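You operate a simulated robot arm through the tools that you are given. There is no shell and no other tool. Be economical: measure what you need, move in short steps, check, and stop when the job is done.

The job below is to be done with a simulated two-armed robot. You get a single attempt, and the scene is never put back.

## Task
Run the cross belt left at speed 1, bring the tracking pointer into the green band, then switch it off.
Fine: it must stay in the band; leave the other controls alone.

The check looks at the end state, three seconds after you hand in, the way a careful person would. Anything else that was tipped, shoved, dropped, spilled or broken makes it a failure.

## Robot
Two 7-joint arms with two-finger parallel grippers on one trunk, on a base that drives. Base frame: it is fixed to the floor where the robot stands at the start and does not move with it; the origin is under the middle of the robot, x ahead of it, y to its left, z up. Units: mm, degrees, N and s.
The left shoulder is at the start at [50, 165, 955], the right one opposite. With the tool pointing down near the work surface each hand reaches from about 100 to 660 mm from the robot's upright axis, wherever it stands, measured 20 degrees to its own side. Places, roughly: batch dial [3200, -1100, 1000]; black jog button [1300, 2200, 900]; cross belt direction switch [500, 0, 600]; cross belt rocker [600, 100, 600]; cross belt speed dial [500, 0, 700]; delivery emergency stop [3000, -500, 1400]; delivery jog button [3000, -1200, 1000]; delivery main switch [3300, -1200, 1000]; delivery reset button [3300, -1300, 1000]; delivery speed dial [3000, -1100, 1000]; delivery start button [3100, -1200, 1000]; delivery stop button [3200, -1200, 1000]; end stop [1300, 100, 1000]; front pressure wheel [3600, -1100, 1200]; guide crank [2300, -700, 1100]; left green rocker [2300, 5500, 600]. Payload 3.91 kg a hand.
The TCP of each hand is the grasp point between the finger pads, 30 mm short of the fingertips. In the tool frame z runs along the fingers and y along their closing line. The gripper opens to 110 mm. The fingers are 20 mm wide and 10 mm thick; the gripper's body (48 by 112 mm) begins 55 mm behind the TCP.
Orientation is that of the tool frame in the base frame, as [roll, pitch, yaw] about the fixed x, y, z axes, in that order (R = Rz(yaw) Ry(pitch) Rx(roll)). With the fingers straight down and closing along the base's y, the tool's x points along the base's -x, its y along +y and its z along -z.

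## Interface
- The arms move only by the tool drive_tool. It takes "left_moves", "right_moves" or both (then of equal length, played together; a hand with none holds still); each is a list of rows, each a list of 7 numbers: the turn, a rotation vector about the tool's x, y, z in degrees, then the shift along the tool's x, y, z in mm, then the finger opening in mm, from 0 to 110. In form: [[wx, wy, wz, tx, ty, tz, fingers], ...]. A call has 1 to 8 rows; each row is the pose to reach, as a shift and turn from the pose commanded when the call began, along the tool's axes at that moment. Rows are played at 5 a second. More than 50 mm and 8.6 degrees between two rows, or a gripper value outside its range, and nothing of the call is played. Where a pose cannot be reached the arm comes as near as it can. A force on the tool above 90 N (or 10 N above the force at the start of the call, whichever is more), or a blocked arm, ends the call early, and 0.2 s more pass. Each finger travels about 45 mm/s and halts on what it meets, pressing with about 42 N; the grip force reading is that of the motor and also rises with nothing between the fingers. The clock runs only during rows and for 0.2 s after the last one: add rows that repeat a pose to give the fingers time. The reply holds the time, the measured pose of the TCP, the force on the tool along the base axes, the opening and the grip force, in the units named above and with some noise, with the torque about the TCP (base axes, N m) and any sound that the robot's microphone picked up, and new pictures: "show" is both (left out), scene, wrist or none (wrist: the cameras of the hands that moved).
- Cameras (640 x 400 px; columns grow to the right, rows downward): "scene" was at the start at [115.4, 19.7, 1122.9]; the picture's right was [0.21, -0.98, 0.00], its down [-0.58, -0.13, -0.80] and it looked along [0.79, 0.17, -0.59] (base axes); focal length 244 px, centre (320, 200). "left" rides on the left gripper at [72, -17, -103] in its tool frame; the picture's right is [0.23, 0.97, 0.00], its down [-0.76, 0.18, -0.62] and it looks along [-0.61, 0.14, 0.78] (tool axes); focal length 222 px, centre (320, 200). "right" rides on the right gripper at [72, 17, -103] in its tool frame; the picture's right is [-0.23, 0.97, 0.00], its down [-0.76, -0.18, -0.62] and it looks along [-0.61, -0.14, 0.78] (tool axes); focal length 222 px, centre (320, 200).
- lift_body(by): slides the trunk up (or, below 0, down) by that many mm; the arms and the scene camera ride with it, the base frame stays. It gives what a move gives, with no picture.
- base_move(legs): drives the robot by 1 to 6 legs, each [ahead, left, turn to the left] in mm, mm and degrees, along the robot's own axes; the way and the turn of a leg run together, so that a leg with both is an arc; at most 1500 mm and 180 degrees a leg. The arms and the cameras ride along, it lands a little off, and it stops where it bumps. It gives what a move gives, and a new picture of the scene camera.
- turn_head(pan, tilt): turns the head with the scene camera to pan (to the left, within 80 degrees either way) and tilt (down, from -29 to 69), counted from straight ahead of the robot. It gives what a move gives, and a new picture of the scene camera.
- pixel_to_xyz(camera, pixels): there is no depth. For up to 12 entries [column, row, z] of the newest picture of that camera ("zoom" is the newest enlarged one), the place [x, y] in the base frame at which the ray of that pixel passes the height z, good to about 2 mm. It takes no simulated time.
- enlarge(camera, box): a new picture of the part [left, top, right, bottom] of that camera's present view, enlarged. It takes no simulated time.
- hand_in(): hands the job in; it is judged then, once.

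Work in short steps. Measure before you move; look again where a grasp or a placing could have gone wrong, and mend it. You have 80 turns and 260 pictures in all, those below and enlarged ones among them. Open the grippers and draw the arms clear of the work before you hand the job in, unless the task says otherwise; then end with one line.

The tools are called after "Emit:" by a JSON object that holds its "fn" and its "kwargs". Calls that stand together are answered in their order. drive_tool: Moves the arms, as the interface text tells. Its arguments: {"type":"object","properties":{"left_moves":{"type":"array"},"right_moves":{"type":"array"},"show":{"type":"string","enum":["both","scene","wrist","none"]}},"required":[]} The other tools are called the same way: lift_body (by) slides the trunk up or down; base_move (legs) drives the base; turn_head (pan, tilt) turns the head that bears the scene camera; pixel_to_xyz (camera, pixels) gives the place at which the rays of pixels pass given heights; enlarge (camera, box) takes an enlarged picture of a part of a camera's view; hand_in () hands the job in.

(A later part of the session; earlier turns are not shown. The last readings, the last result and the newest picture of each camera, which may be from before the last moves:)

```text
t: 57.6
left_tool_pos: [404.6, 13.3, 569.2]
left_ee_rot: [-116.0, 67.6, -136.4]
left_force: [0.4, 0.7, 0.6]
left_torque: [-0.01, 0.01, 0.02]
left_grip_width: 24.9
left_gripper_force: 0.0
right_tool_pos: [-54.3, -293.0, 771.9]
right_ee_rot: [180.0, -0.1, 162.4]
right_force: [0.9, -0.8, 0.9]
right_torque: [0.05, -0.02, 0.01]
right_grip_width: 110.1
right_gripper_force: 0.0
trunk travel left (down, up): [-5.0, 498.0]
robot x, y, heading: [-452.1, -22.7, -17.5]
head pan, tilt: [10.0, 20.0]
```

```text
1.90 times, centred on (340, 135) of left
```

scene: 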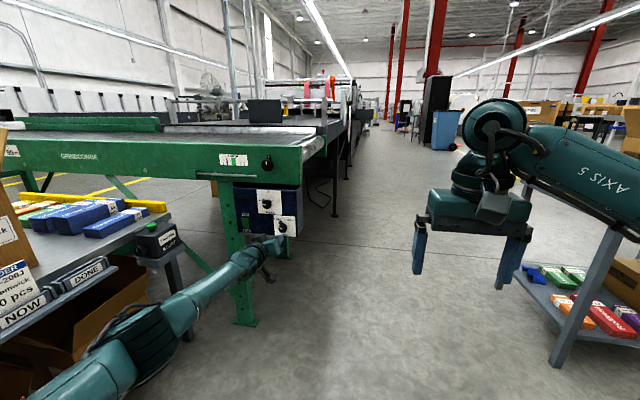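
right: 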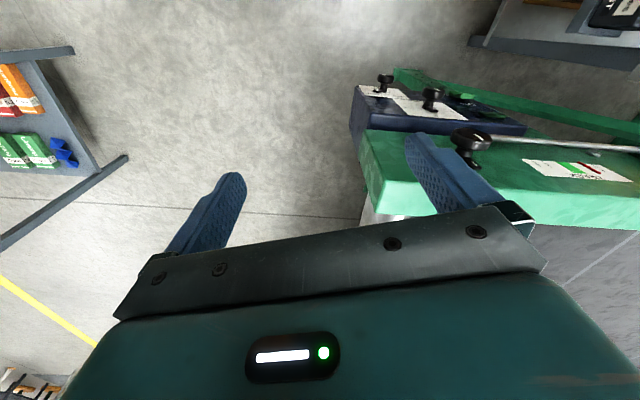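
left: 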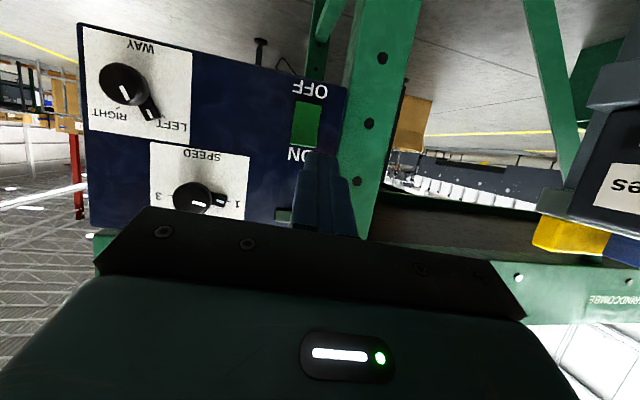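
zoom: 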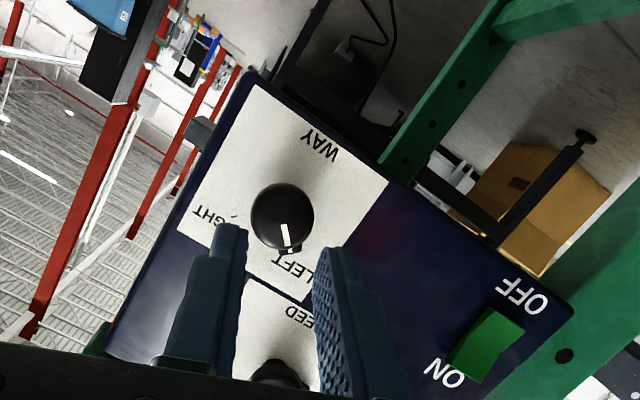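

The fingers slid off without turning it (the open command was refused), and WAY sits at LEFT. Now roll upright, close the fingers, and go to the rocker.

Emit:
{"fn": "drive_tool", "kwargs": {"left_moves": [[-1.2, 0, 7, 0, 0, 0, 10], [-2.4, 0, 14, 0, 0, 0, 0], [-3.4, 0, 20, 0, 0, 0, 0]], "show": "none"}}

Emit:
{"fn": "base_move", "kwargs": {"legs": [[0, 61, 0]]}}

Emit:
{"fn": "drive_tool", "kwargs": {"left_moves": [[-1.5, 3, 0, -4, 23, -3, 0], [-3, 6, 0, -8, 46, -6, 0], [-4.5, 9, 0, -12, 70, -9, 0], [-6, 12, 0, -16, 94, -12, 0], [-7, 15, 0, -18, 94, -12, 0]], "show": "wrist"}}

```text
t: 58.4
left_tool_pos: [403.9, 12.9, 570.1]
left_ee_rot: [178.3, 79.9, 159.4]
left_force: [0.0, 0.0, 0.2]
left_torque: [0.05, 0.0, 0.04]
left_grip_width: 0.0
left_gripper_force: 37.4
right_tool_pos: [-54.2, -293.2, 771.3]
right_ee_rot: [180.0, -0.1, 162.4]
right_force: [-0.6, -0.7, -0.2]
right_torque: [0.0, -0.01, -0.02]
right_grip_width: 110.1
right_gripper_force: 0.0
trunk travel left (down, up): [-5.0, 498.0]
robot x, y, heading: [-454.8, -22.3, -17.3]
head pan, tilt: [10.0, 20.0]
```

```text
t: 59.6
left_tool_pos: [422.1, 70.9, 570.7]
left_ee_rot: [178.7, 79.8, 159.8]
left_force: [0.7, -0.4, 0.2]
left_torque: [0.0, 0.0, 0.0]
left_grip_width: 0.0
left_gripper_force: 37.8
right_tool_pos: [-35.3, -234.0, 771.7]
right_ee_rot: [180.0, -0.1, 162.4]
right_force: [0.6, -0.7, -0.3]
right_torque: [0.0, -0.03, 0.03]
right_grip_width: 109.9
right_gripper_force: 0.1
trunk travel left (down, up): [-5.0, 498.0]
robot x, y, heading: [-435.3, 35.1, -17.5]
head pan, tilt: [10.0, 20.0]
```

scene: 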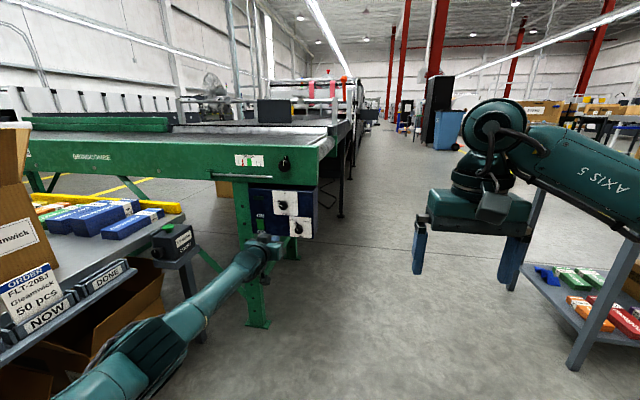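

```text
t: 60.8
left_tool_pos: [445.1, 164.2, 592.1]
left_ee_rot: [174.4, 64.8, 162.8]
left_force: [0.1, -0.5, 0.2]
left_torque: [0.02, 0.01, 0.04]
left_grip_width: 0.0
left_gripper_force: 37.9
right_tool_pos: [-34.9, -235.2, 773.1]
right_ee_rot: [180.0, -0.1, 162.3]
right_force: [0.3, -0.3, -0.1]
right_torque: [-0.03, 0.01, -0.03]
right_grip_width: 110.0
right_gripper_force: 0.0
trunk travel left (down, up): [-5.0, 498.0]
robot x, y, heading: [-434.0, 36.1, -17.7]
head pan, tilt: [10.0, 20.0]
```

left: 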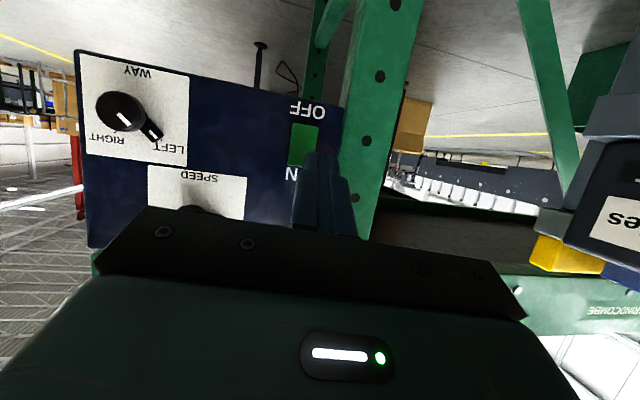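

Tip is lined up with the rocker's ON half (lateral 296, z 579). I drive in 75 mm.

Emit:
{"fn": "base_move", "kwargs": {"legs": [[75, 0, 0]]}}

Emit:
{"fn": "enlarge", "kwargs": {"camera": "left", "box": [200, 60, 440, 240]}}

Emit:
{"fn": "enlarge", "kwargs": {"camera": "scene", "box": [200, 140, 320, 250]}}

```text
t: 61.8
left_tool_pos: [514.9, 140.8, 589.6]
left_ee_rot: [174.4, 64.9, 162.8]
left_force: [0.2, -0.2, -0.6]
left_torque: [0.01, 0.01, -0.03]
left_grip_width: 0.3
left_gripper_force: 38.0
right_tool_pos: [34.5, -257.6, 772.2]
right_ee_rot: [-180.0, -0.1, 162.4]
right_force: [1.1, 0.0, -0.5]
right_torque: [-0.01, 0.01, 0.03]
right_grip_width: 110.2
right_gripper_force: 0.1
trunk travel left (down, up): [-5.0, 498.0]
robot x, y, heading: [-362.5, 12.1, -17.9]
head pan, tilt: [10.0, 20.0]
```

scene: 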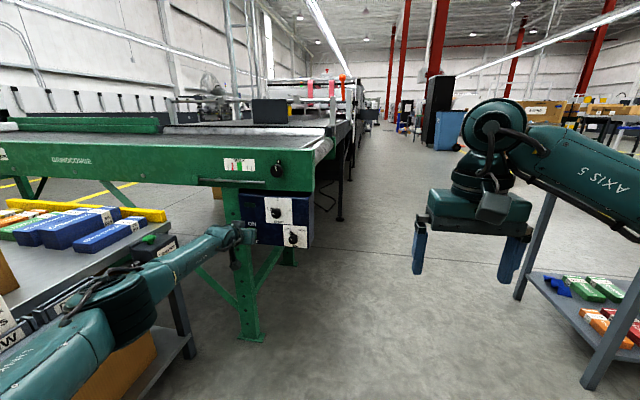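

```text
2.22 times, centred on (320, 150) of left
```

zoom: 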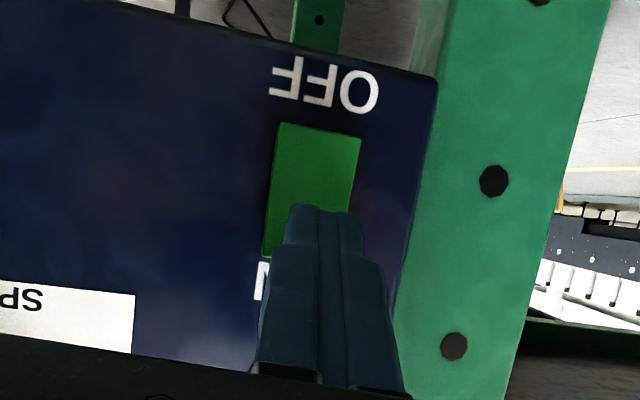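

```text
3.64 times, centred on (260, 195) of scene
```

zoom: 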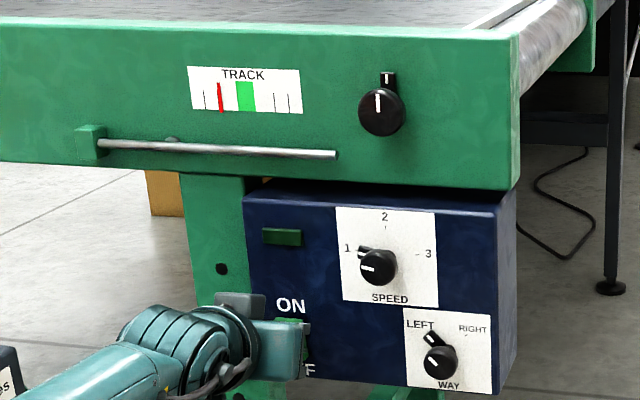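

The tip faces the ON half of the rocker. I push straight in along the panel normal in small steps.

Emit:
{"fn": "drive_tool", "kwargs": {"left_moves": [[0, 0, 0, -7, -3, 6, 0], [0, 0, 0, -11, -3, 15, 0], [0, 0, 0, -13, -3, 20, 0], [0, 0, 0, -15, -4, 24, 0], [0, 0, 0, -17, -4, 28, 0]], "show": "none"}}

Emit:
{"fn": "enlarge", "kwargs": {"camera": "left", "box": [200, 60, 440, 240]}}

Emit:
{"fn": "enlarge", "kwargs": {"camera": "scene", "box": [200, 140, 320, 250]}}

```text
t: 63.0
left_tool_pos: [519.7, 136.3, 594.6]
left_ee_rot: [174.5, 64.9, 162.9]
left_force: [-0.4, -0.4, 0.0]
left_torque: [0.03, -0.02, 0.0]
left_grip_width: 0.3
left_gripper_force: 37.0
left hand out of reach, approached as far as the arm can: row 1, 2, 3, 4, 5
right_tool_pos: [35.6, -257.5, 772.9]
right_ee_rot: [-179.9, -0.1, 162.3]
right_force: [-0.8, -0.3, 0.1]
right_torque: [0.02, 0.01, 0.02]
right_grip_width: 110.1
right_gripper_force: 0.3
trunk travel left (down, up): [-5.0, 498.0]
robot x, y, heading: [-360.2, 13.2, -17.3]
head pan, tilt: [10.0, 20.0]
```

```text
2.22 times, centred on (320, 150) of left
```

zoom: 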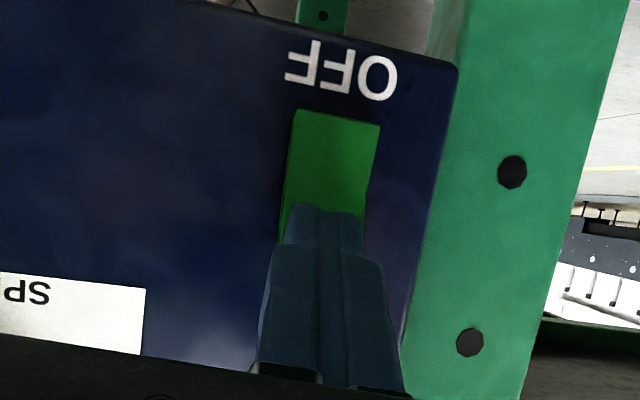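

```text
3.64 times, centred on (260, 195) of scene
```

zoom: 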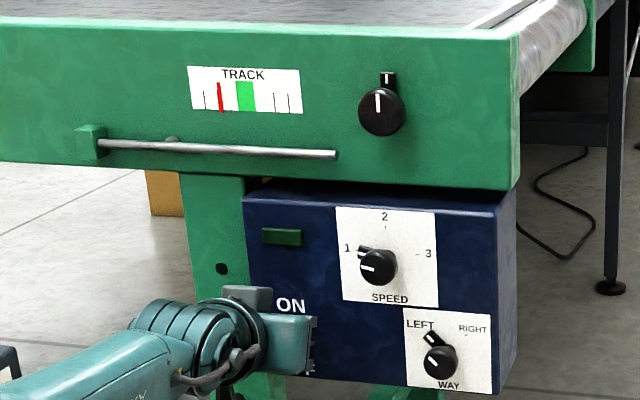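

The arm is at its limit, no contact yet. I push with the base, 12 mm.

Emit:
{"fn": "base_move", "kwargs": {"legs": [[12, 0, 0]]}}

Emit:
{"fn": "enlarge", "kwargs": {"camera": "left", "box": [200, 60, 440, 240]}}

Emit:
{"fn": "enlarge", "kwargs": {"camera": "scene", "box": [200, 140, 320, 250]}}

```text
t: 63.8
left_tool_pos: [528.1, 132.2, 597.5]
left_ee_rot: [174.3, 64.9, 162.6]
left_force: [-61.8, 8.0, 11.0]
left_torque: [-0.12, 0.0, -0.71]
left_grip_width: 0.1
left_gripper_force: 37.8
right_tool_pos: [44.7, -259.7, 773.9]
right_ee_rot: [179.9, 0.3, 162.4]
right_force: [0.1, 0.7, 0.3]
right_torque: [0.0, 0.01, 0.0]
right_grip_width: 110.4
right_gripper_force: 0.0
trunk travel left (down, up): [-5.0, 498.0]
robot x, y, heading: [-349.7, 8.7, -17.9]
head pan, tilt: [10.0, 20.0]
```

scene: 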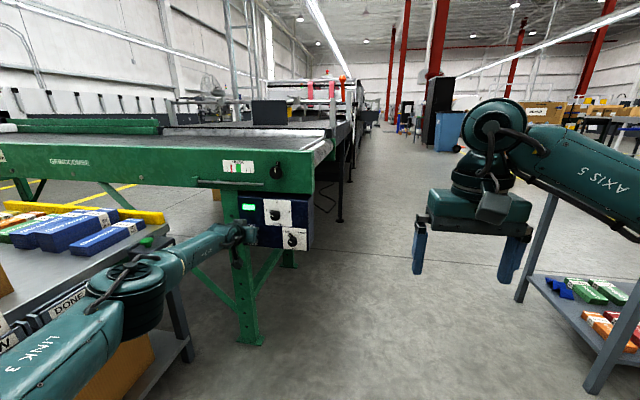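

```text
2.22 times, centred on (320, 150) of left
```

zoom: 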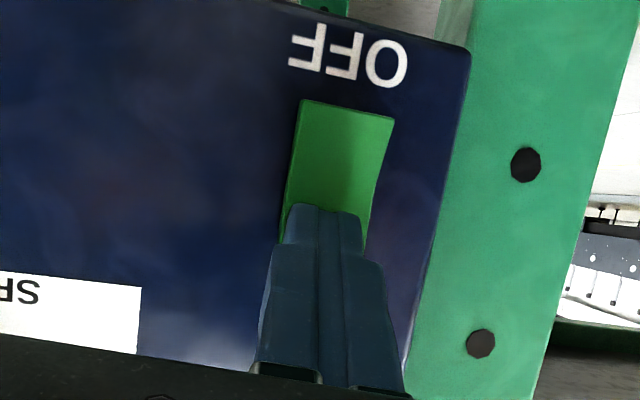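

```text
3.64 times, centred on (260, 195) of scene
```

zoom: 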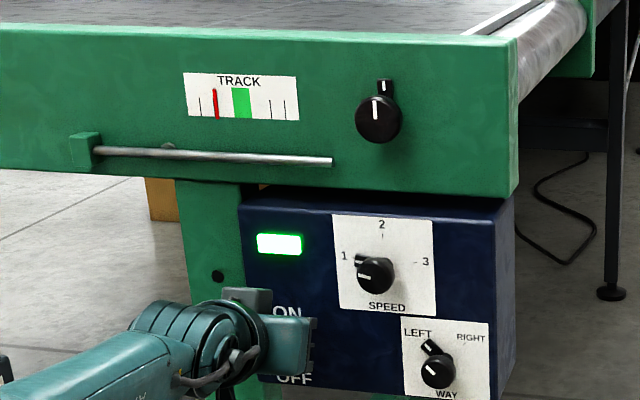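

The lamp is lit: the belt is ON. I withdraw, bring the hand upright with fingers open, and lift the trunk to put it level with the tracking knob.

Emit:
{"fn": "base_move", "kwargs": {"legs": [[-85, -10, 0]]}}

Emit:
{"fn": "drive_tool", "kwargs": {"left_moves": [[1.5, -3, 0, 0, -23, 0, 20], [3, -6, 0, 0, -46, 0, 40], [4.5, -9, 0, 5, -70, 3, 60], [6, -12, 0, 10, -94, 6, 75], [7, -15, 0, 20, -94, 9, 75], [7, -15, 0, 20, -94, 9, 75]], "show": "none"}}

Emit:
{"fn": "lift_body", "kwargs": {"by": 230}}

Emit:
{"fn": "turn_head", "kwargs": {"pan": 10, "tilt": 30}}

```text
t: 64.9
left_tool_pos: [446.6, 149.3, 592.9]
left_ee_rot: [174.4, 64.6, 162.8]
left_force: [-0.5, 0.6, 0.3]
left_torque: [0.0, -0.02, 0.03]
left_grip_width: 0.1
left_gripper_force: 37.5
right_tool_pos: [-38.0, -243.0, 772.1]
right_ee_rot: [180.0, 0.0, 162.5]
right_force: [0.9, -0.4, 0.3]
right_torque: [0.0, 0.02, -0.01]
right_grip_width: 110.1
right_gripper_force: 0.2
trunk travel left (down, up): [-5.0, 498.0]
robot x, y, heading: [-438.8, 24.1, -17.5]
head pan, tilt: [10.0, 20.0]
```

scene: 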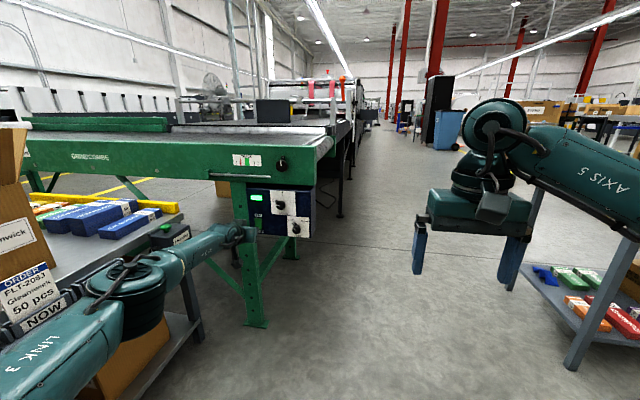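

```text
t: 66.3
left_tool_pos: [425.4, 58.1, 567.0]
left_ee_rot: [178.4, 79.6, 159.7]
left_force: [0.5, -0.7, -0.9]
left_torque: [0.02, 0.02, -0.01]
left_grip_width: 75.2
left_gripper_force: 0.1
right_tool_pos: [-37.2, -243.4, 772.3]
right_ee_rot: [180.0, -0.1, 162.5]
right_force: [0.5, -0.3, -0.1]
right_torque: [-0.02, 0.02, 0.0]
right_grip_width: 110.1
right_gripper_force: 0.1
trunk travel left (down, up): [-5.0, 498.0]
robot x, y, heading: [-435.4, 23.3, -17.4]
head pan, tilt: [10.0, 20.0]
```

```text
t: 68.7
left_tool_pos: [425.9, 60.6, 797.2]
left_ee_rot: [178.6, 79.7, 159.9]
left_force: [-1.1, 0.2, -0.2]
left_torque: [0.05, 0.01, 0.02]
left_grip_width: 74.9
left_gripper_force: 0.1
right_tool_pos: [-38.2, -243.9, 1001.6]
right_ee_rot: [-179.9, -0.1, 162.6]
right_force: [-0.3, -0.5, -0.5]
right_torque: [-0.05, -0.01, 0.0]
right_grip_width: 109.8
right_gripper_force: 0.1
trunk travel left (down, up): [-235.0, 268.0]
robot x, y, heading: [-435.0, 27.5, -17.2]
head pan, tilt: [10.0, 20.0]
```

```text
t: 69.4
left_tool_pos: [425.2, 59.8, 798.5]
left_ee_rot: [178.7, 79.6, 159.8]
left_force: [0.0, 0.6, -0.4]
left_torque: [0.01, -0.02, 0.03]
left_grip_width: 75.0
left_gripper_force: 0.1
right_tool_pos: [-39.1, -243.8, 1001.9]
right_ee_rot: [180.0, -0.2, 162.5]
right_force: [1.2, -0.1, 0.5]
right_torque: [0.0, -0.01, 0.02]
right_grip_width: 110.1
right_gripper_force: 0.0
trunk travel left (down, up): [-235.0, 268.0]
robot x, y, heading: [-434.7, 26.0, -17.4]
head pan, tilt: [10.0, 30.0]
```

scene: 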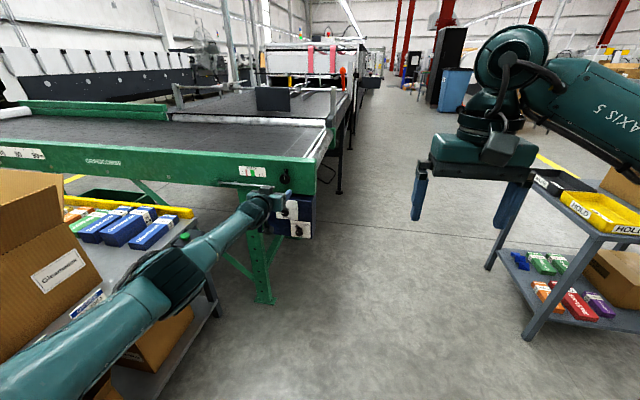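

Lateral alignment is right (188). I check the wrist view of the tracking knob.

Emit:
{"fn": "enlarge", "kwargs": {"camera": "left", "box": [160, 40, 480, 240]}}

Emit:
{"fn": "enlarge", "kwargs": {"camera": "scene", "box": [220, 150, 330, 240]}}

```text
2.00 times, centred on (320, 140) of left
```

zoom: 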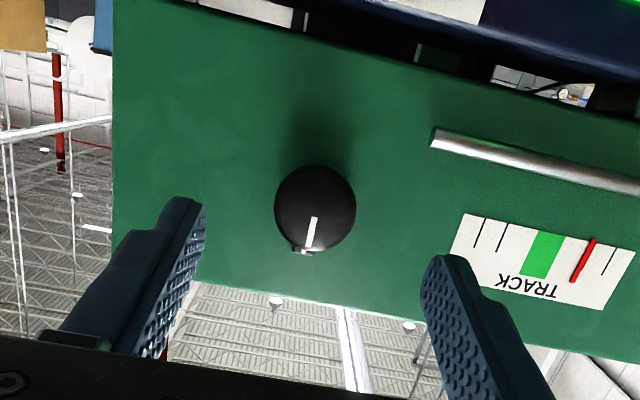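

```text
4.44 times, centred on (275, 195) of scene
```

zoom: 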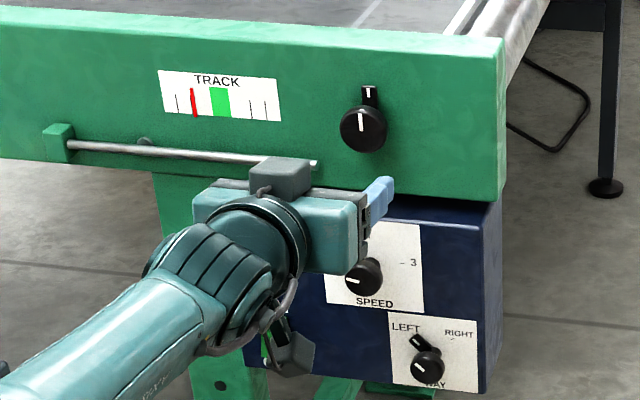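

Cap centre at wrist pixel (317.5,144); I locate it.

Emit:
{"fn": "pixel_to_xyz", "kwargs": {"camera": "left", "pixels": [[317.5, 144, 790], [317.5, 144, 796], [317.5, 144, 800], [317.5, 144, 804]]}}

Emit:
{"fn": "pixel_to_xyz", "kwargs": {"camera": "scene", "pixels": [[295, 178.8, 790], [295, 178.8, 800], [295, 178.8, 810]]}}

```text
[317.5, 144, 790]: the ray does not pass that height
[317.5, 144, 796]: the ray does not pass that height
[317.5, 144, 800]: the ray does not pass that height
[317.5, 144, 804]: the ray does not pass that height
```

```text
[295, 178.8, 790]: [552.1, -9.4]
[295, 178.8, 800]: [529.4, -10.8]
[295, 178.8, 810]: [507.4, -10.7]
```

The wrist's stored picture is older; I use the zoom camera instead.

Emit:
{"fn": "enlarge", "kwargs": {"camera": "left", "box": [160, 40, 480, 240]}}

Emit:
{"fn": "pixel_to_xyz", "kwargs": {"camera": "zoom", "pixels": [[315, 208, 796], [315, 208, 800], [315, 208, 804], [315, 208, 808]]}}

Emit:
{"fn": "pixel_to_xyz", "kwargs": {"camera": "scene", "pixels": [[284.5, 179.2, 795], [284.5, 179.2, 800], [284.5, 179.2, 805], [284.5, 179.2, 810]]}}

```text
2.00 times, centred on (320, 140) of left
```

zoom: 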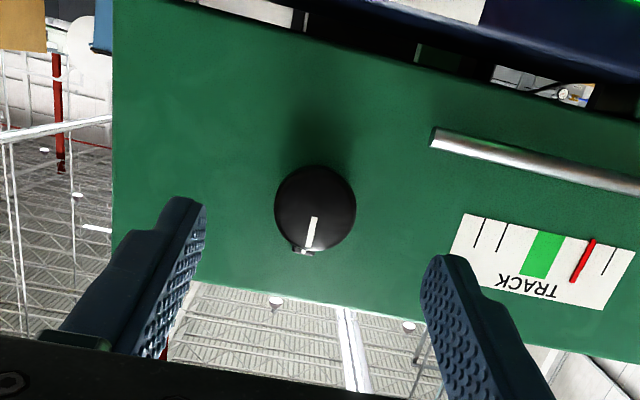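

```text
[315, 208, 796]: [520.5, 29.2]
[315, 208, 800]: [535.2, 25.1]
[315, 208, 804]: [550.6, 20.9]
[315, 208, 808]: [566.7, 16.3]
```

```text
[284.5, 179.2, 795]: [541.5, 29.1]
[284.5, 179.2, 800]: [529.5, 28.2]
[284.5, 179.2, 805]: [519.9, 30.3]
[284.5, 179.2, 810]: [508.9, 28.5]
```

Knob front at (531,27,799): s≈497, lateral 189. I raise 5 mm and drive in 92 mm.

Emit:
{"fn": "lift_body", "kwargs": {"by": 5}}

Emit:
{"fn": "base_move", "kwargs": {"legs": [[91, 1, 0]]}}

Emit:
{"fn": "enlarge", "kwargs": {"camera": "left", "box": [200, 60, 440, 240]}}

```text
t: 70.0
left_tool_pos: [425.8, 59.3, 802.8]
left_ee_rot: [178.7, 79.6, 159.9]
left_force: [0.7, 0.1, 0.3]
left_torque: [0.0, -0.01, 0.01]
left_grip_width: 74.9
left_gripper_force: 0.0
right_tool_pos: [-37.4, -244.4, 1005.4]
right_ee_rot: [180.0, 0.0, 162.6]
right_force: [-0.4, 0.2, 0.0]
right_torque: [0.01, 0.0, 0.03]
right_grip_width: 109.9
right_gripper_force: 0.1
trunk travel left (down, up): [-240.0, 263.0]
robot x, y, heading: [-439.4, 22.2, -17.4]
head pan, tilt: [10.0, 30.0]
```

```text
t: 71.1
left_tool_pos: [513.0, 32.4, 802.4]
left_ee_rot: [178.6, 79.7, 159.8]
left_force: [0.0, 0.5, -0.2]
left_torque: [-0.03, -0.03, 0.0]
left_grip_width: 75.2
left_gripper_force: 0.1
right_tool_pos: [49.0, -270.4, 1006.7]
right_ee_rot: [-180.0, -0.1, 162.4]
right_force: [0.9, 0.7, -0.1]
right_torque: [0.0, 0.01, 0.01]
right_grip_width: 110.1
right_gripper_force: 0.1
trunk travel left (down, up): [-240.0, 263.0]
robot x, y, heading: [-349.4, -0.4, -17.2]
head pan, tilt: [10.0, 30.0]
```

scene: 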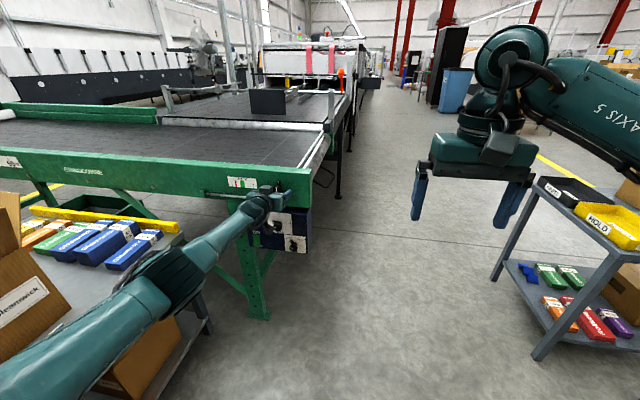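

```text
2.22 times, centred on (320, 150) of left
```

zoom: 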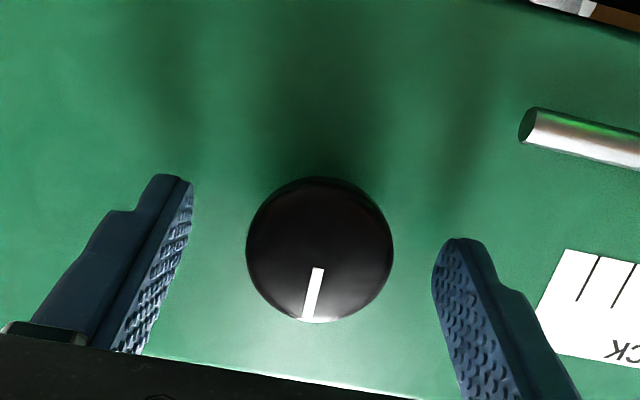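

Centred on the cap. I close on the knob and turn a first 14° clockwise, watching the pointer.

Emit:
{"fn": "drive_tool", "kwargs": {"left_moves": [[0, 0, 0, 0, 0, 0, 58], [0, 0, 0, 0, 0, 0, 44], [0, 0, 0, 0, 0, 0, 34], [0, 0, 0, 0, 0, 0, 34], [-1.2, 0, 7, 0, 0, 0, 34], [-2.4, 0, 14, 0, 0, 0, 34], [-2.4, 0, 14, 0, 0, 0, 34]], "show": "none"}}

Emit:
{"fn": "enlarge", "kwargs": {"camera": "scene", "box": [200, 160, 310, 250]}}

Emit:
{"fn": "enlarge", "kwargs": {"camera": "left", "box": [240, 60, 520, 240]}}

```text
t: 72.7
left_tool_pos: [515.8, 30.9, 801.5]
left_ee_rot: [124.7, 72.2, 106.9]
left_force: [-38.2, 3.1, 1.4]
left_torque: [-0.03, -0.04, -0.3]
left_grip_width: 41.3
left_gripper_force: 45.0
left hand out of reach, approached as far as the arm can: row 6, 7
right_tool_pos: [45.7, -270.5, 1008.7]
right_ee_rot: [179.9, 0.1, 162.4]
right_force: [0.1, 0.8, 0.0]
right_torque: [0.01, -0.03, 0.02]
right_grip_width: 110.1
right_gripper_force: 0.0
trunk travel left (down, up): [-240.0, 263.0]
robot x, y, heading: [-351.4, 0.0, -17.6]
head pan, tilt: [10.0, 30.0]
```

```text
4.44 times, centred on (255, 205) of scene
```

zoom: 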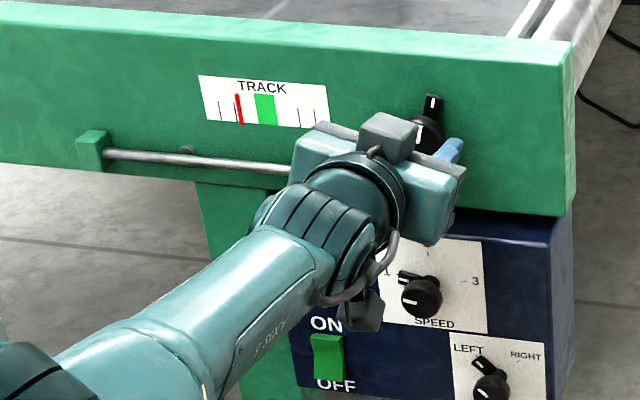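

```text
2.22 times, centred on (380, 150) of left
```

zoom: 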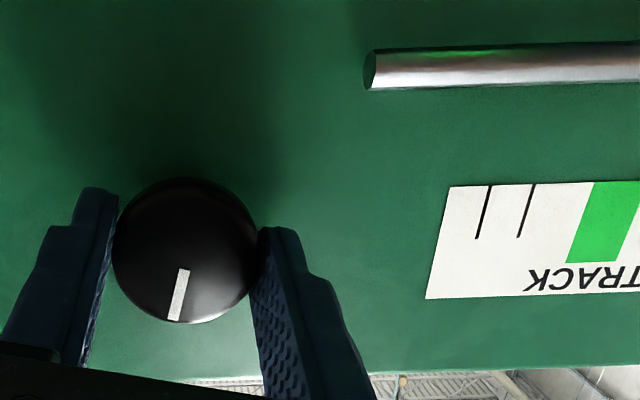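

The pointer moved right with clockwise turning (about a fifth of the way). The wrist has little clockwise range left, so I open slightly, roll back counter-clockwise around the cap for a new bite.

Emit:
{"fn": "drive_tool", "kwargs": {"left_moves": [[0, 0, 0, 0, 0, 0, 52], [0, 0, 0, 0, 0, 0, 62], [1.4, 0, -8.2, 0, 0, -1, 62], [2.8, 0, -16.4, 0, 0, -2, 62], [4.2, 0, -24.6, 0, 0, -3, 62], [5.6, 0, -32.8, 0, 0, -3, 62], [7, 0, -41, 0, 0, -3, 62], [8.4, 0, -49, 0, 0, -3, 62]], "show": "none"}}

Emit:
{"fn": "enlarge", "kwargs": {"camera": "left", "box": [200, 60, 440, 240]}}

Emit:
{"fn": "enlarge", "kwargs": {"camera": "scene", "box": [200, 160, 310, 250]}}

```text
t: 74.5
left_tool_pos: [511.8, 31.0, 808.5]
left_ee_rot: [-104.4, 53.2, -126.1]
left_force: [-0.2, -0.9, -0.7]
left_torque: [0.01, -0.02, -0.01]
left_grip_width: 62.0
left_gripper_force: 0.1
left hand out of reach, approached as far as the arm can: row 8
right_tool_pos: [48.8, -270.8, 1007.2]
right_ee_rot: [-180.0, -0.1, 162.4]
right_force: [-0.7, -1.0, -0.1]
right_torque: [0.01, -0.02, 0.0]
right_grip_width: 109.9
right_gripper_force: 0.0
trunk travel left (down, up): [-240.0, 263.0]
robot x, y, heading: [-349.7, -4.6, -17.5]
head pan, tilt: [10.0, 30.0]
```

```text
2.22 times, centred on (320, 150) of left
```

zoom: 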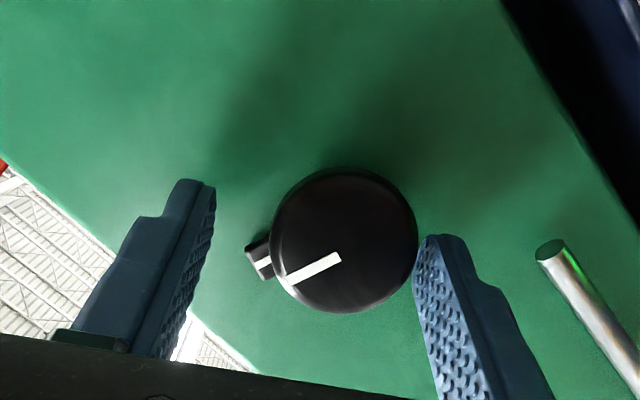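

```text
4.44 times, centred on (255, 205) of scene
```

zoom: 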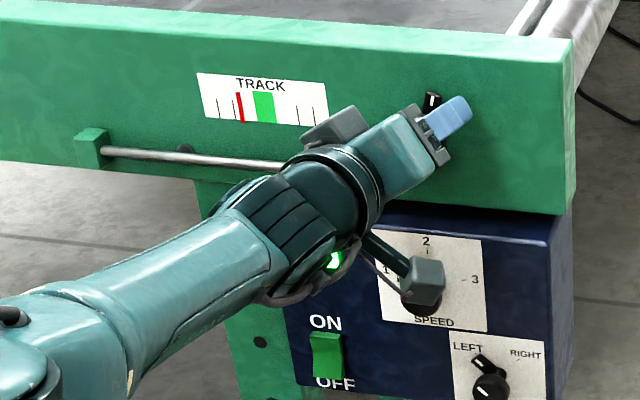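

The pointer may have crept a little further right by itself. I wait 1.8 s and look again to see whether it drifts while the belt runs.

Emit:
{"fn": "drive_tool", "kwargs": {"left_moves": [[0, 0, 0, 0, 0, 0, 62], [0, 0, 0, 0, 0, 0, 62], [0, 0, 0, 0, 0, 0, 62], [0, 0, 0, 0, 0, 0, 62], [0, 0, 0, 0, 0, 0, 62], [0, 0, 0, 0, 0, 0, 62], [0, 0, 0, 0, 0, 0, 62], [0, 0, 0, 0, 0, 0, 62]], "show": "none"}}

Emit:
{"fn": "enlarge", "kwargs": {"camera": "scene", "box": [225, 165, 295, 205]}}

```text
t: 76.3
left_tool_pos: [513.7, 30.9, 809.3]
left_ee_rot: [-104.5, 53.4, -126.1]
left_force: [0.8, 0.1, 0.2]
left_torque: [0.02, 0.0, -0.01]
left_grip_width: 61.6
left_gripper_force: 0.0
right_tool_pos: [48.9, -272.1, 1006.3]
right_ee_rot: [179.9, -0.1, 162.3]
right_force: [0.4, -1.3, 0.1]
right_torque: [0.0, -0.02, -0.01]
right_grip_width: 110.1
right_gripper_force: 0.1
trunk travel left (down, up): [-240.0, 263.0]
robot x, y, heading: [-347.8, 2.6, -17.7]
head pan, tilt: [10.0, 30.0]
```

```text
9.14 times, centred on (260, 185) of scene
```

zoom: 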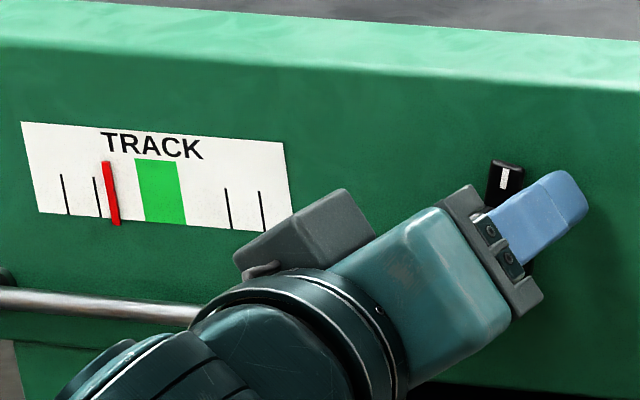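

Stable now, so it follows the knob (with a slight lag): about 50° more needed. I close again and turn 40° clockwise.

Emit:
{"fn": "drive_tool", "kwargs": {"left_moves": [[0, 0, 0, 0, 6, 1, 50], [0, 0, 0, 0, 6, 2, 36], [0, 0, 0, 0, 6, 2, 34], [-1.4, 0, 8, 0, 6, 2, 34], [-2.7, 0, 16, 0, 6, 2, 34], [-4.1, 0, 24, 0, 5, 2, 34], [-5.5, 0, 32, 0, 4, 2, 34], [-6.8, 0, 39.5, 0, 3, 2, 34]], "show": "none"}}

Emit:
{"fn": "enlarge", "kwargs": {"camera": "scene", "box": [225, 165, 295, 205]}}

Emit:
{"fn": "enlarge", "kwargs": {"camera": "left", "box": [200, 60, 440, 240]}}

```text
t: 78.1
left_tool_pos: [514.7, 30.7, 808.1]
left_ee_rot: [154.1, 78.7, 135.5]
left_force: [-34.5, 10.4, 7.7]
left_torque: [0.0, 0.07, -0.08]
left_grip_width: 41.5
left_gripper_force: 45.2
left hand out of reach, approached as far as the arm can: row 1, 2, 3, 8
right_tool_pos: [46.0, -269.4, 1009.3]
right_ee_rot: [179.9, 0.1, 162.4]
right_force: [0.6, 0.1, 0.7]
right_torque: [0.02, 0.0, 0.0]
right_grip_width: 109.9
right_gripper_force: 0.1
trunk travel left (down, up): [-240.0, 263.0]
robot x, y, heading: [-346.9, -0.7, -17.3]
head pan, tilt: [10.0, 30.0]
```

```text
9.14 times, centred on (260, 185) of scene
```

zoom: 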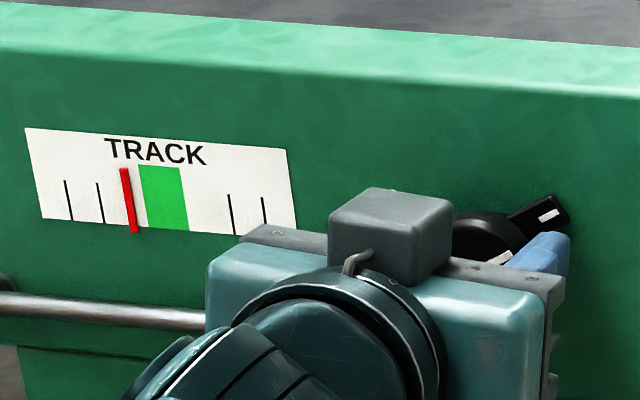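

```text
2.22 times, centred on (320, 150) of left
```

zoom: 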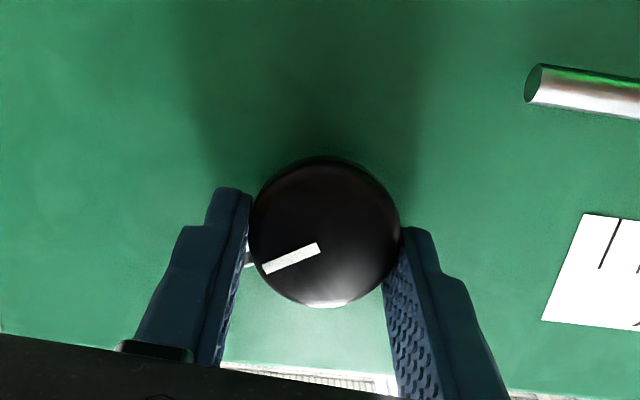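

The knob is at ~55° and the pointer has moved close to the band. I hold and wait to see where it settles.

Emit:
{"fn": "drive_tool", "kwargs": {"left_moves": [[0, 0, 0, 0, 0, 0, 34], [0, 0, 0, 0, 0, 0, 34], [0, 0, 0, 0, 0, 0, 34], [0, 0, 0, 0, 0, 0, 34], [0, 0, 0, 0, 0, 0, 34], [0, 0, 0, 0, 0, 0, 34], [0, 0, 0, 0, 0, 0, 34], [0, 0, 0, 0, 0, 0, 34]], "show": "none"}}

Emit:
{"fn": "enlarge", "kwargs": {"camera": "scene", "box": [225, 165, 295, 205]}}

```text
t: 79.9
left_tool_pos: [515.1, 30.3, 808.8]
left_ee_rot: [154.3, 78.7, 135.9]
left_force: [-37.0, 3.6, 3.8]
left_torque: [-0.03, 0.21, -0.26]
left_grip_width: 40.9
left_gripper_force: 45.1
right_tool_pos: [47.0, -271.5, 1007.5]
right_ee_rot: [179.9, 0.1, 162.4]
right_force: [0.2, -0.8, 0.5]
right_torque: [-0.02, 0.0, 0.03]
right_grip_width: 110.3
right_gripper_force: 0.1
trunk travel left (down, up): [-240.0, 263.0]
robot x, y, heading: [-350.2, -0.2, -17.4]
head pan, tilt: [10.0, 30.0]
```

```text
9.14 times, centred on (260, 185) of scene
```

zoom: 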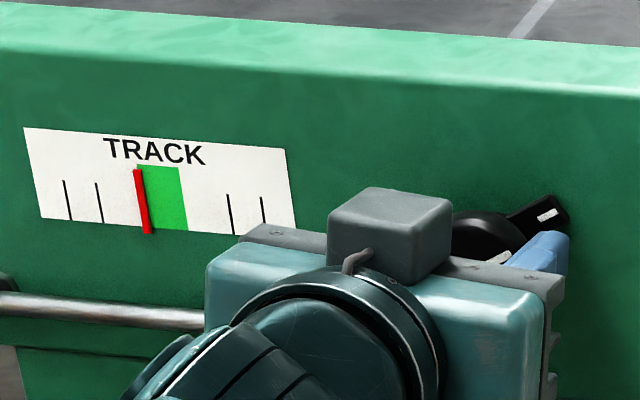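

It keeps moving right with time. I wait once more to distinguish lag from a constant drift.

Emit:
{"fn": "drive_tool", "kwargs": {"left_moves": [[0, 0, 0, 0, 0, 0, 34], [0, 0, 0, 0, 0, 0, 34], [0, 0, 0, 0, 0, 0, 34], [0, 0, 0, 0, 0, 0, 34], [0, 0, 0, 0, 0, 0, 34], [0, 0, 0, 0, 0, 0, 34], [0, 0, 0, 0, 0, 0, 34], [0, 0, 0, 0, 0, 0, 34]], "show": "none"}}

Emit:
{"fn": "enlarge", "kwargs": {"camera": "scene", "box": [225, 165, 295, 205]}}

```text
t: 81.7
left_tool_pos: [516.6, 30.4, 808.3]
left_ee_rot: [154.4, 78.7, 135.9]
left_force: [-38.6, 0.3, 2.5]
left_torque: [-0.02, 0.29, -0.34]
left_grip_width: 40.9
left_gripper_force: 44.5
right_tool_pos: [46.4, -269.3, 1009.5]
right_ee_rot: [179.9, 0.1, 162.5]
right_force: [-0.4, -0.1, -0.6]
right_torque: [0.0, -0.02, -0.02]
right_grip_width: 109.9
right_gripper_force: 0.1
trunk travel left (down, up): [-240.0, 263.0]
robot x, y, heading: [-348.0, -3.1, -17.5]
head pan, tilt: [10.0, 30.0]
```

```text
9.14 times, centred on (260, 185) of scene
```

zoom: 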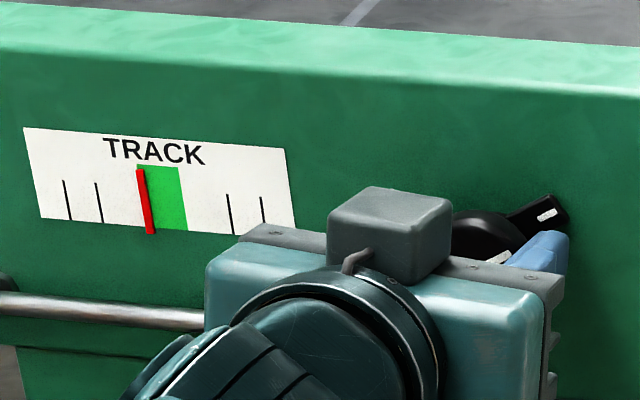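

It is a lag: settling near 146, band centre 163, so about 20° more of knob. I try it directly from this grip and wait.

Emit:
{"fn": "drive_tool", "kwargs": {"left_moves": [[-1.2, 0, 7, 0, 0, -1, 34], [-2.4, 0, 14, 0, 0, -1, 34], [-3.6, 0, 21, 0, 0, -1, 34], [-3.6, 0, 21, 0, 0, -1, 34], [-3.6, 0, 21, 0, 0, -1, 34], [-3.6, 0, 21, 0, 0, -1, 34], [-3.6, 0, 21, 0, 0, -1, 34], [-3.6, 0, 21, 0, 0, -1, 34]], "show": "none"}}

Emit:
{"fn": "enlarge", "kwargs": {"camera": "scene", "box": [225, 165, 295, 205]}}

Emit:
{"fn": "enlarge", "kwargs": {"camera": "left", "box": [200, 60, 440, 240]}}

```text
t: 83.5
left_tool_pos: [520.5, 31.1, 811.9]
left_ee_rot: [112.5, 62.1, 94.0]
left_force: [-18.4, -31.9, -22.7]
left_torque: [-0.1, 0.65, -0.52]
left_grip_width: 55.0
left_gripper_force: 21.3
left hand out of reach, approached as far as the arm can: row 2, 3, 4, 5, 6, 7, 8
right_tool_pos: [49.4, -271.9, 1005.0]
right_ee_rot: [179.8, -0.1, 162.4]
right_force: [-0.4, 0.0, -0.2]
right_torque: [0.0, -0.03, 0.03]
right_grip_width: 110.0
right_gripper_force: 0.0
trunk travel left (down, up): [-240.0, 263.0]
robot x, y, heading: [-347.2, -0.5, -17.4]
head pan, tilt: [10.0, 30.0]
```

```text
9.14 times, centred on (260, 185) of scene
```

zoom: 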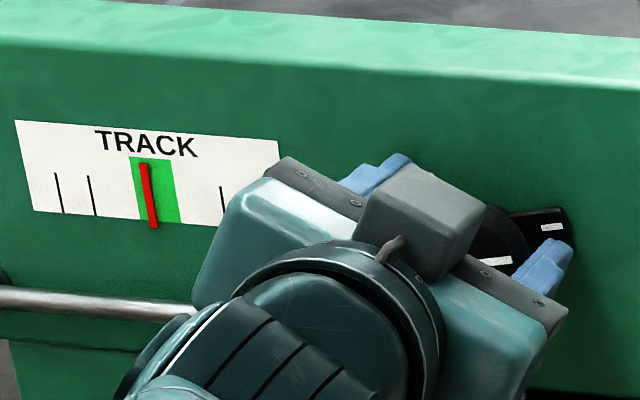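

```text
2.22 times, centred on (320, 150) of left
```

zoom: 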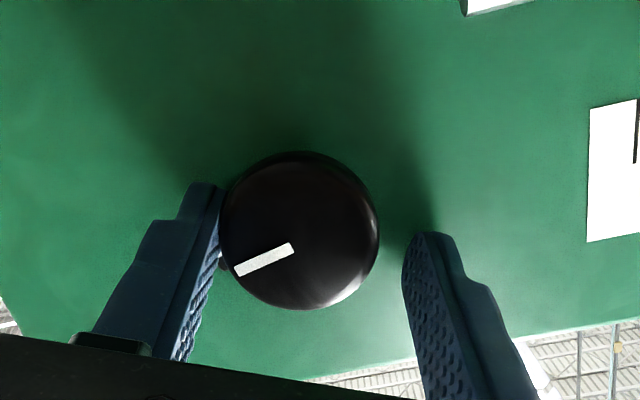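

The pointer is inside the band, near its middle. I open the fingers and back the base off carefully.

Emit:
{"fn": "drive_tool", "kwargs": {"left_moves": [[0, 0, 0, 0, 0, 0, 62], [0, 0, 0, 0, 0, 0, 75], [0, 0, 0, 0, 0, 0, 80]], "show": "none"}}

Emit:
{"fn": "base_move", "kwargs": {"legs": [[-95, 0, 0]]}}

Emit:
{"fn": "enlarge", "kwargs": {"camera": "scene", "box": [220, 150, 320, 230]}}

```text
t: 84.3
left_tool_pos: [526.4, 44.3, 818.0]
left_ee_rot: [111.5, 62.0, 93.8]
left_force: [0.7, -8.9, -5.4]
left_torque: [-0.06, 0.04, 0.04]
left_grip_width: 85.1
left_gripper_force: 5.3
right_tool_pos: [50.1, -269.5, 1005.5]
right_ee_rot: [179.8, -0.2, 162.4]
right_force: [-0.9, 0.4, 0.3]
right_torque: [0.02, -0.02, 0.04]
right_grip_width: 109.9
right_gripper_force: 0.2
trunk travel left (down, up): [-240.0, 263.0]
robot x, y, heading: [-349.7, -3.2, -17.4]
head pan, tilt: [10.0, 30.0]
```

```text
t: 85.4
left_tool_pos: [434.9, 72.2, 817.6]
left_ee_rot: [111.4, 62.1, 93.8]
left_force: [-0.6, 0.6, 0.5]
left_torque: [-0.01, 0.01, 0.03]
left_grip_width: 79.9
left_gripper_force: 0.1
right_tool_pos: [-40.9, -241.4, 1006.2]
right_ee_rot: [-180.0, -0.2, 162.4]
right_force: [-1.4, 0.7, 0.4]
right_torque: [0.01, 0.0, 0.0]
right_grip_width: 109.9
right_gripper_force: 0.0
trunk travel left (down, up): [-240.0, 263.0]
robot x, y, heading: [-440.0, 25.9, -17.7]
head pan, tilt: [10.0, 30.0]
```

scene: 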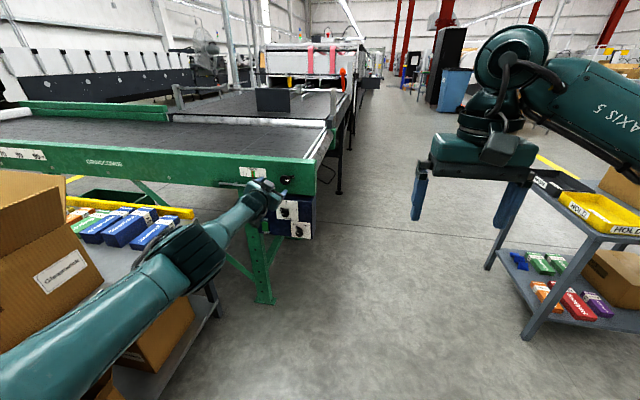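

```text
5.00 times, centred on (270, 190) of scene
```

zoom: 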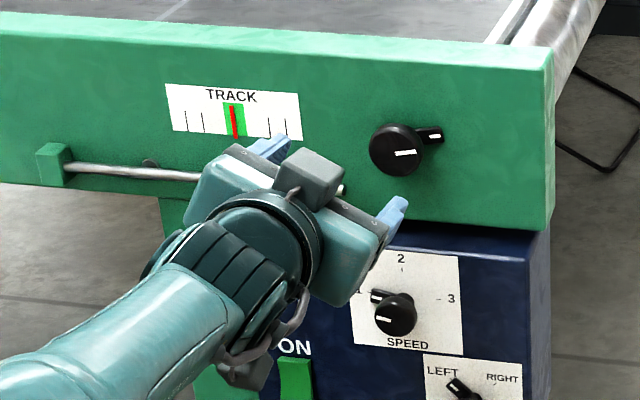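

The pointer sits in the middle of the green band. To switch off: roll the hand upright, close the fingers, and lower the trunk to the rocker's level.

Emit:
{"fn": "drive_tool", "kwargs": {"left_moves": [[1.2, 0, -7, 0, 0, -3, 50], [2.4, 0, -14, 0, 0, -6, 30], [3.6, 0, -21, 0, 0, -10, 10], [4.4, 0, -26, 0, 0, -10, 0], [4.4, 0, -26, 0, 0, -10, 0]], "show": "none"}}

Emit:
{"fn": "lift_body", "kwargs": {"by": -238}}

```text
t: 86.6
left_tool_pos: [428.7, 68.7, 804.9]
left_ee_rot: [-174.1, 78.3, 166.2]
left_force: [-0.7, 0.0, 0.3]
left_torque: [0.03, 0.03, -0.02]
left_grip_width: 0.1
left_gripper_force: 22.4
left hand out of reach, approached as far as the arm can: row 2, 3, 4, 5
right_tool_pos: [-41.0, -241.8, 1006.7]
right_ee_rot: [180.0, -0.1, 162.4]
right_force: [-0.3, -0.4, 0.5]
right_torque: [-0.02, 0.02, -0.02]
right_grip_width: 109.6
right_gripper_force: 0.0
trunk travel left (down, up): [-240.0, 263.0]
robot x, y, heading: [-442.6, 26.9, -17.4]
head pan, tilt: [10.0, 30.0]
```

```text
t: 89.1
left_tool_pos: [428.4, 68.9, 567.1]
left_ee_rot: [-174.4, 78.4, 165.8]
left_force: [0.7, -0.9, 0.2]
left_torque: [-0.04, 0.02, -0.02]
left_grip_width: 0.0
left_gripper_force: 37.4
right_tool_pos: [-41.2, -242.2, 767.9]
right_ee_rot: [-180.0, -0.1, 162.5]
right_force: [0.1, 0.0, -0.2]
right_torque: [0.0, -0.04, -0.04]
right_grip_width: 109.7
right_gripper_force: 0.0
trunk travel left (down, up): [-2.0, 501.0]
robot x, y, heading: [-441.4, 26.5, -17.4]
head pan, tilt: [10.0, 30.0]
```

Good position. I move left in front of the rocker's lower (OFF) half.

Emit:
{"fn": "drive_tool", "kwargs": {"left_moves": [[-1.5, 3, 0, 2, 23, -4, 0], [-3, 6, 0, 4, 46, -8, 0], [-4.5, 9, 0, 6, 70, -12, 0], [-6, 12, 0, 8, 92, -15, 0], [-7, 14, 0, 9, 92, -15, 0], [-7, 14, 0, 9, 92, -15, 0]], "show": "wrist"}}

Emit:
{"fn": "enlarge", "kwargs": {"camera": "left", "box": [200, 60, 440, 240]}}

```text
t: 90.5
left_tool_pos: [434.3, 152.6, 570.1]
left_ee_rot: [178.0, 65.3, 164.5]
left_force: [-0.5, -0.8, 0.5]
left_torque: [0.03, -0.03, 0.0]
left_grip_width: 0.0
left_gripper_force: 37.9
left hand out of reach, approached as far as the arm can: row 4, 5, 6
right_tool_pos: [-39.5, -241.7, 769.0]
right_ee_rot: [-179.9, 0.0, 162.4]
right_force: [0.7, 0.5, -0.2]
right_torque: [0.01, 0.01, -0.02]
right_grip_width: 109.8
right_gripper_force: 0.0
trunk travel left (down, up): [-2.0, 501.0]
robot x, y, heading: [-440.1, 27.9, -17.5]
head pan, tilt: [10.0, 30.0]
```

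left: 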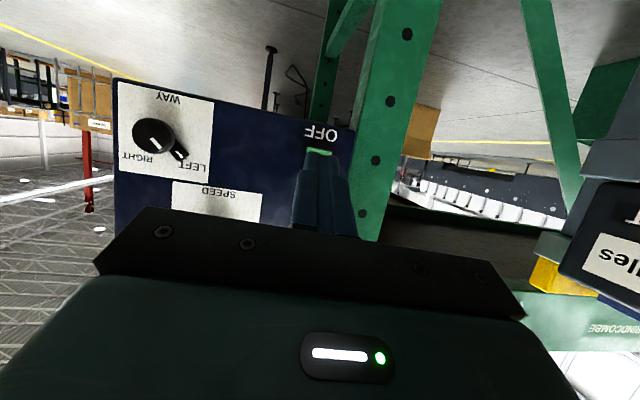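

```text
2.22 times, centred on (320, 150) of left
```

zoom: 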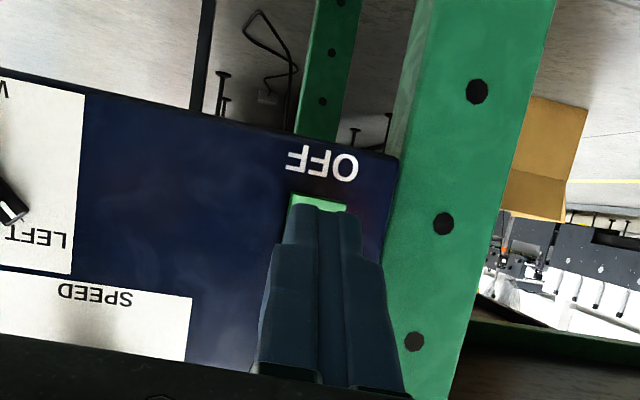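

The tip is ~11 mm right and a bit high for OFF. I pitch a little more down with a further 10 mm drop, and shift the base 11 mm left.

Emit:
{"fn": "drive_tool", "kwargs": {"left_moves": [[0, 5, 0, 5, 0, 0, 0], [0, 10, 0, 10, 0, 0, 0], [0, 10, 0, 10, 0, 0, 0]], "show": "none"}}

Emit:
{"fn": "base_move", "kwargs": {"legs": [[30, 11, 0]]}}

Emit:
{"fn": "enlarge", "kwargs": {"camera": "left", "box": [200, 60, 440, 240]}}

```text
t: 91.3
left_tool_pos: [440.5, 154.4, 582.1]
left_ee_rot: [174.9, 68.1, 164.2]
left_force: [-0.2, 0.2, -0.1]
left_torque: [-0.01, -0.02, -0.04]
left_grip_width: 0.1
left_gripper_force: 37.6
left hand out of reach, approached as far as the arm can: row 1, 2, 3
right_tool_pos: [-40.1, -241.6, 770.0]
right_ee_rot: [-179.9, 0.0, 162.4]
right_force: [0.2, 0.0, 0.0]
right_torque: [0.01, 0.02, 0.01]
right_grip_width: 109.8
right_gripper_force: 0.0
trunk travel left (down, up): [-2.0, 501.0]
robot x, y, heading: [-438.9, 26.3, -17.5]
head pan, tilt: [10.0, 30.0]
```

```text
t: 92.1
left_tool_pos: [472.5, 155.7, 582.3]
left_ee_rot: [174.8, 68.2, 164.0]
left_force: [0.8, -0.1, 0.1]
left_torque: [0.02, 0.03, 0.05]
left_grip_width: 0.0
left_gripper_force: 37.6
right_tool_pos: [-9.0, -240.1, 768.6]
right_ee_rot: [180.0, 0.0, 162.4]
right_force: [-0.6, -0.2, -0.2]
right_torque: [0.01, -0.02, 0.01]
right_grip_width: 110.0
right_gripper_force: 0.1
trunk travel left (down, up): [-2.0, 501.0]
robot x, y, heading: [-407.0, 28.3, -17.3]
head pan, tilt: [10.0, 30.0]
```

scene: 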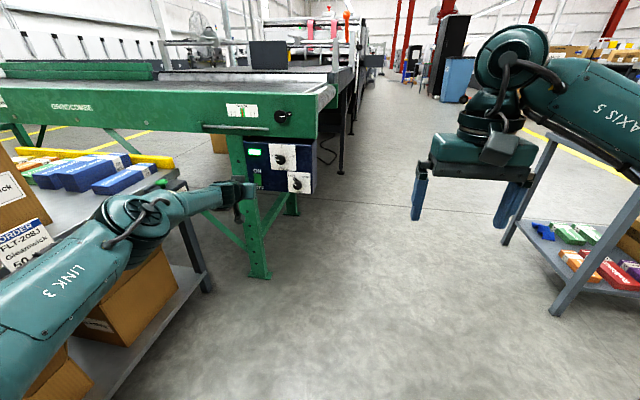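

```text
2.22 times, centred on (320, 150) of left
```

zoom: 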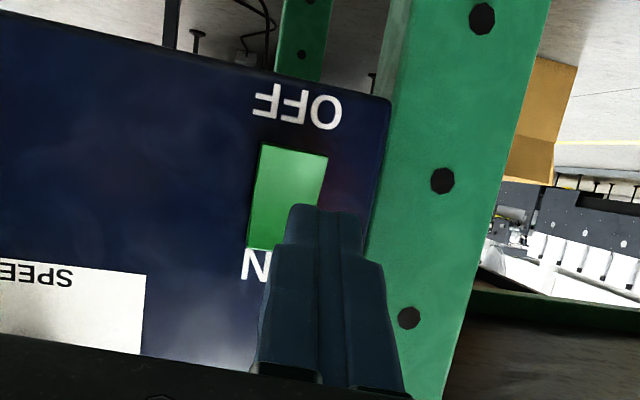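

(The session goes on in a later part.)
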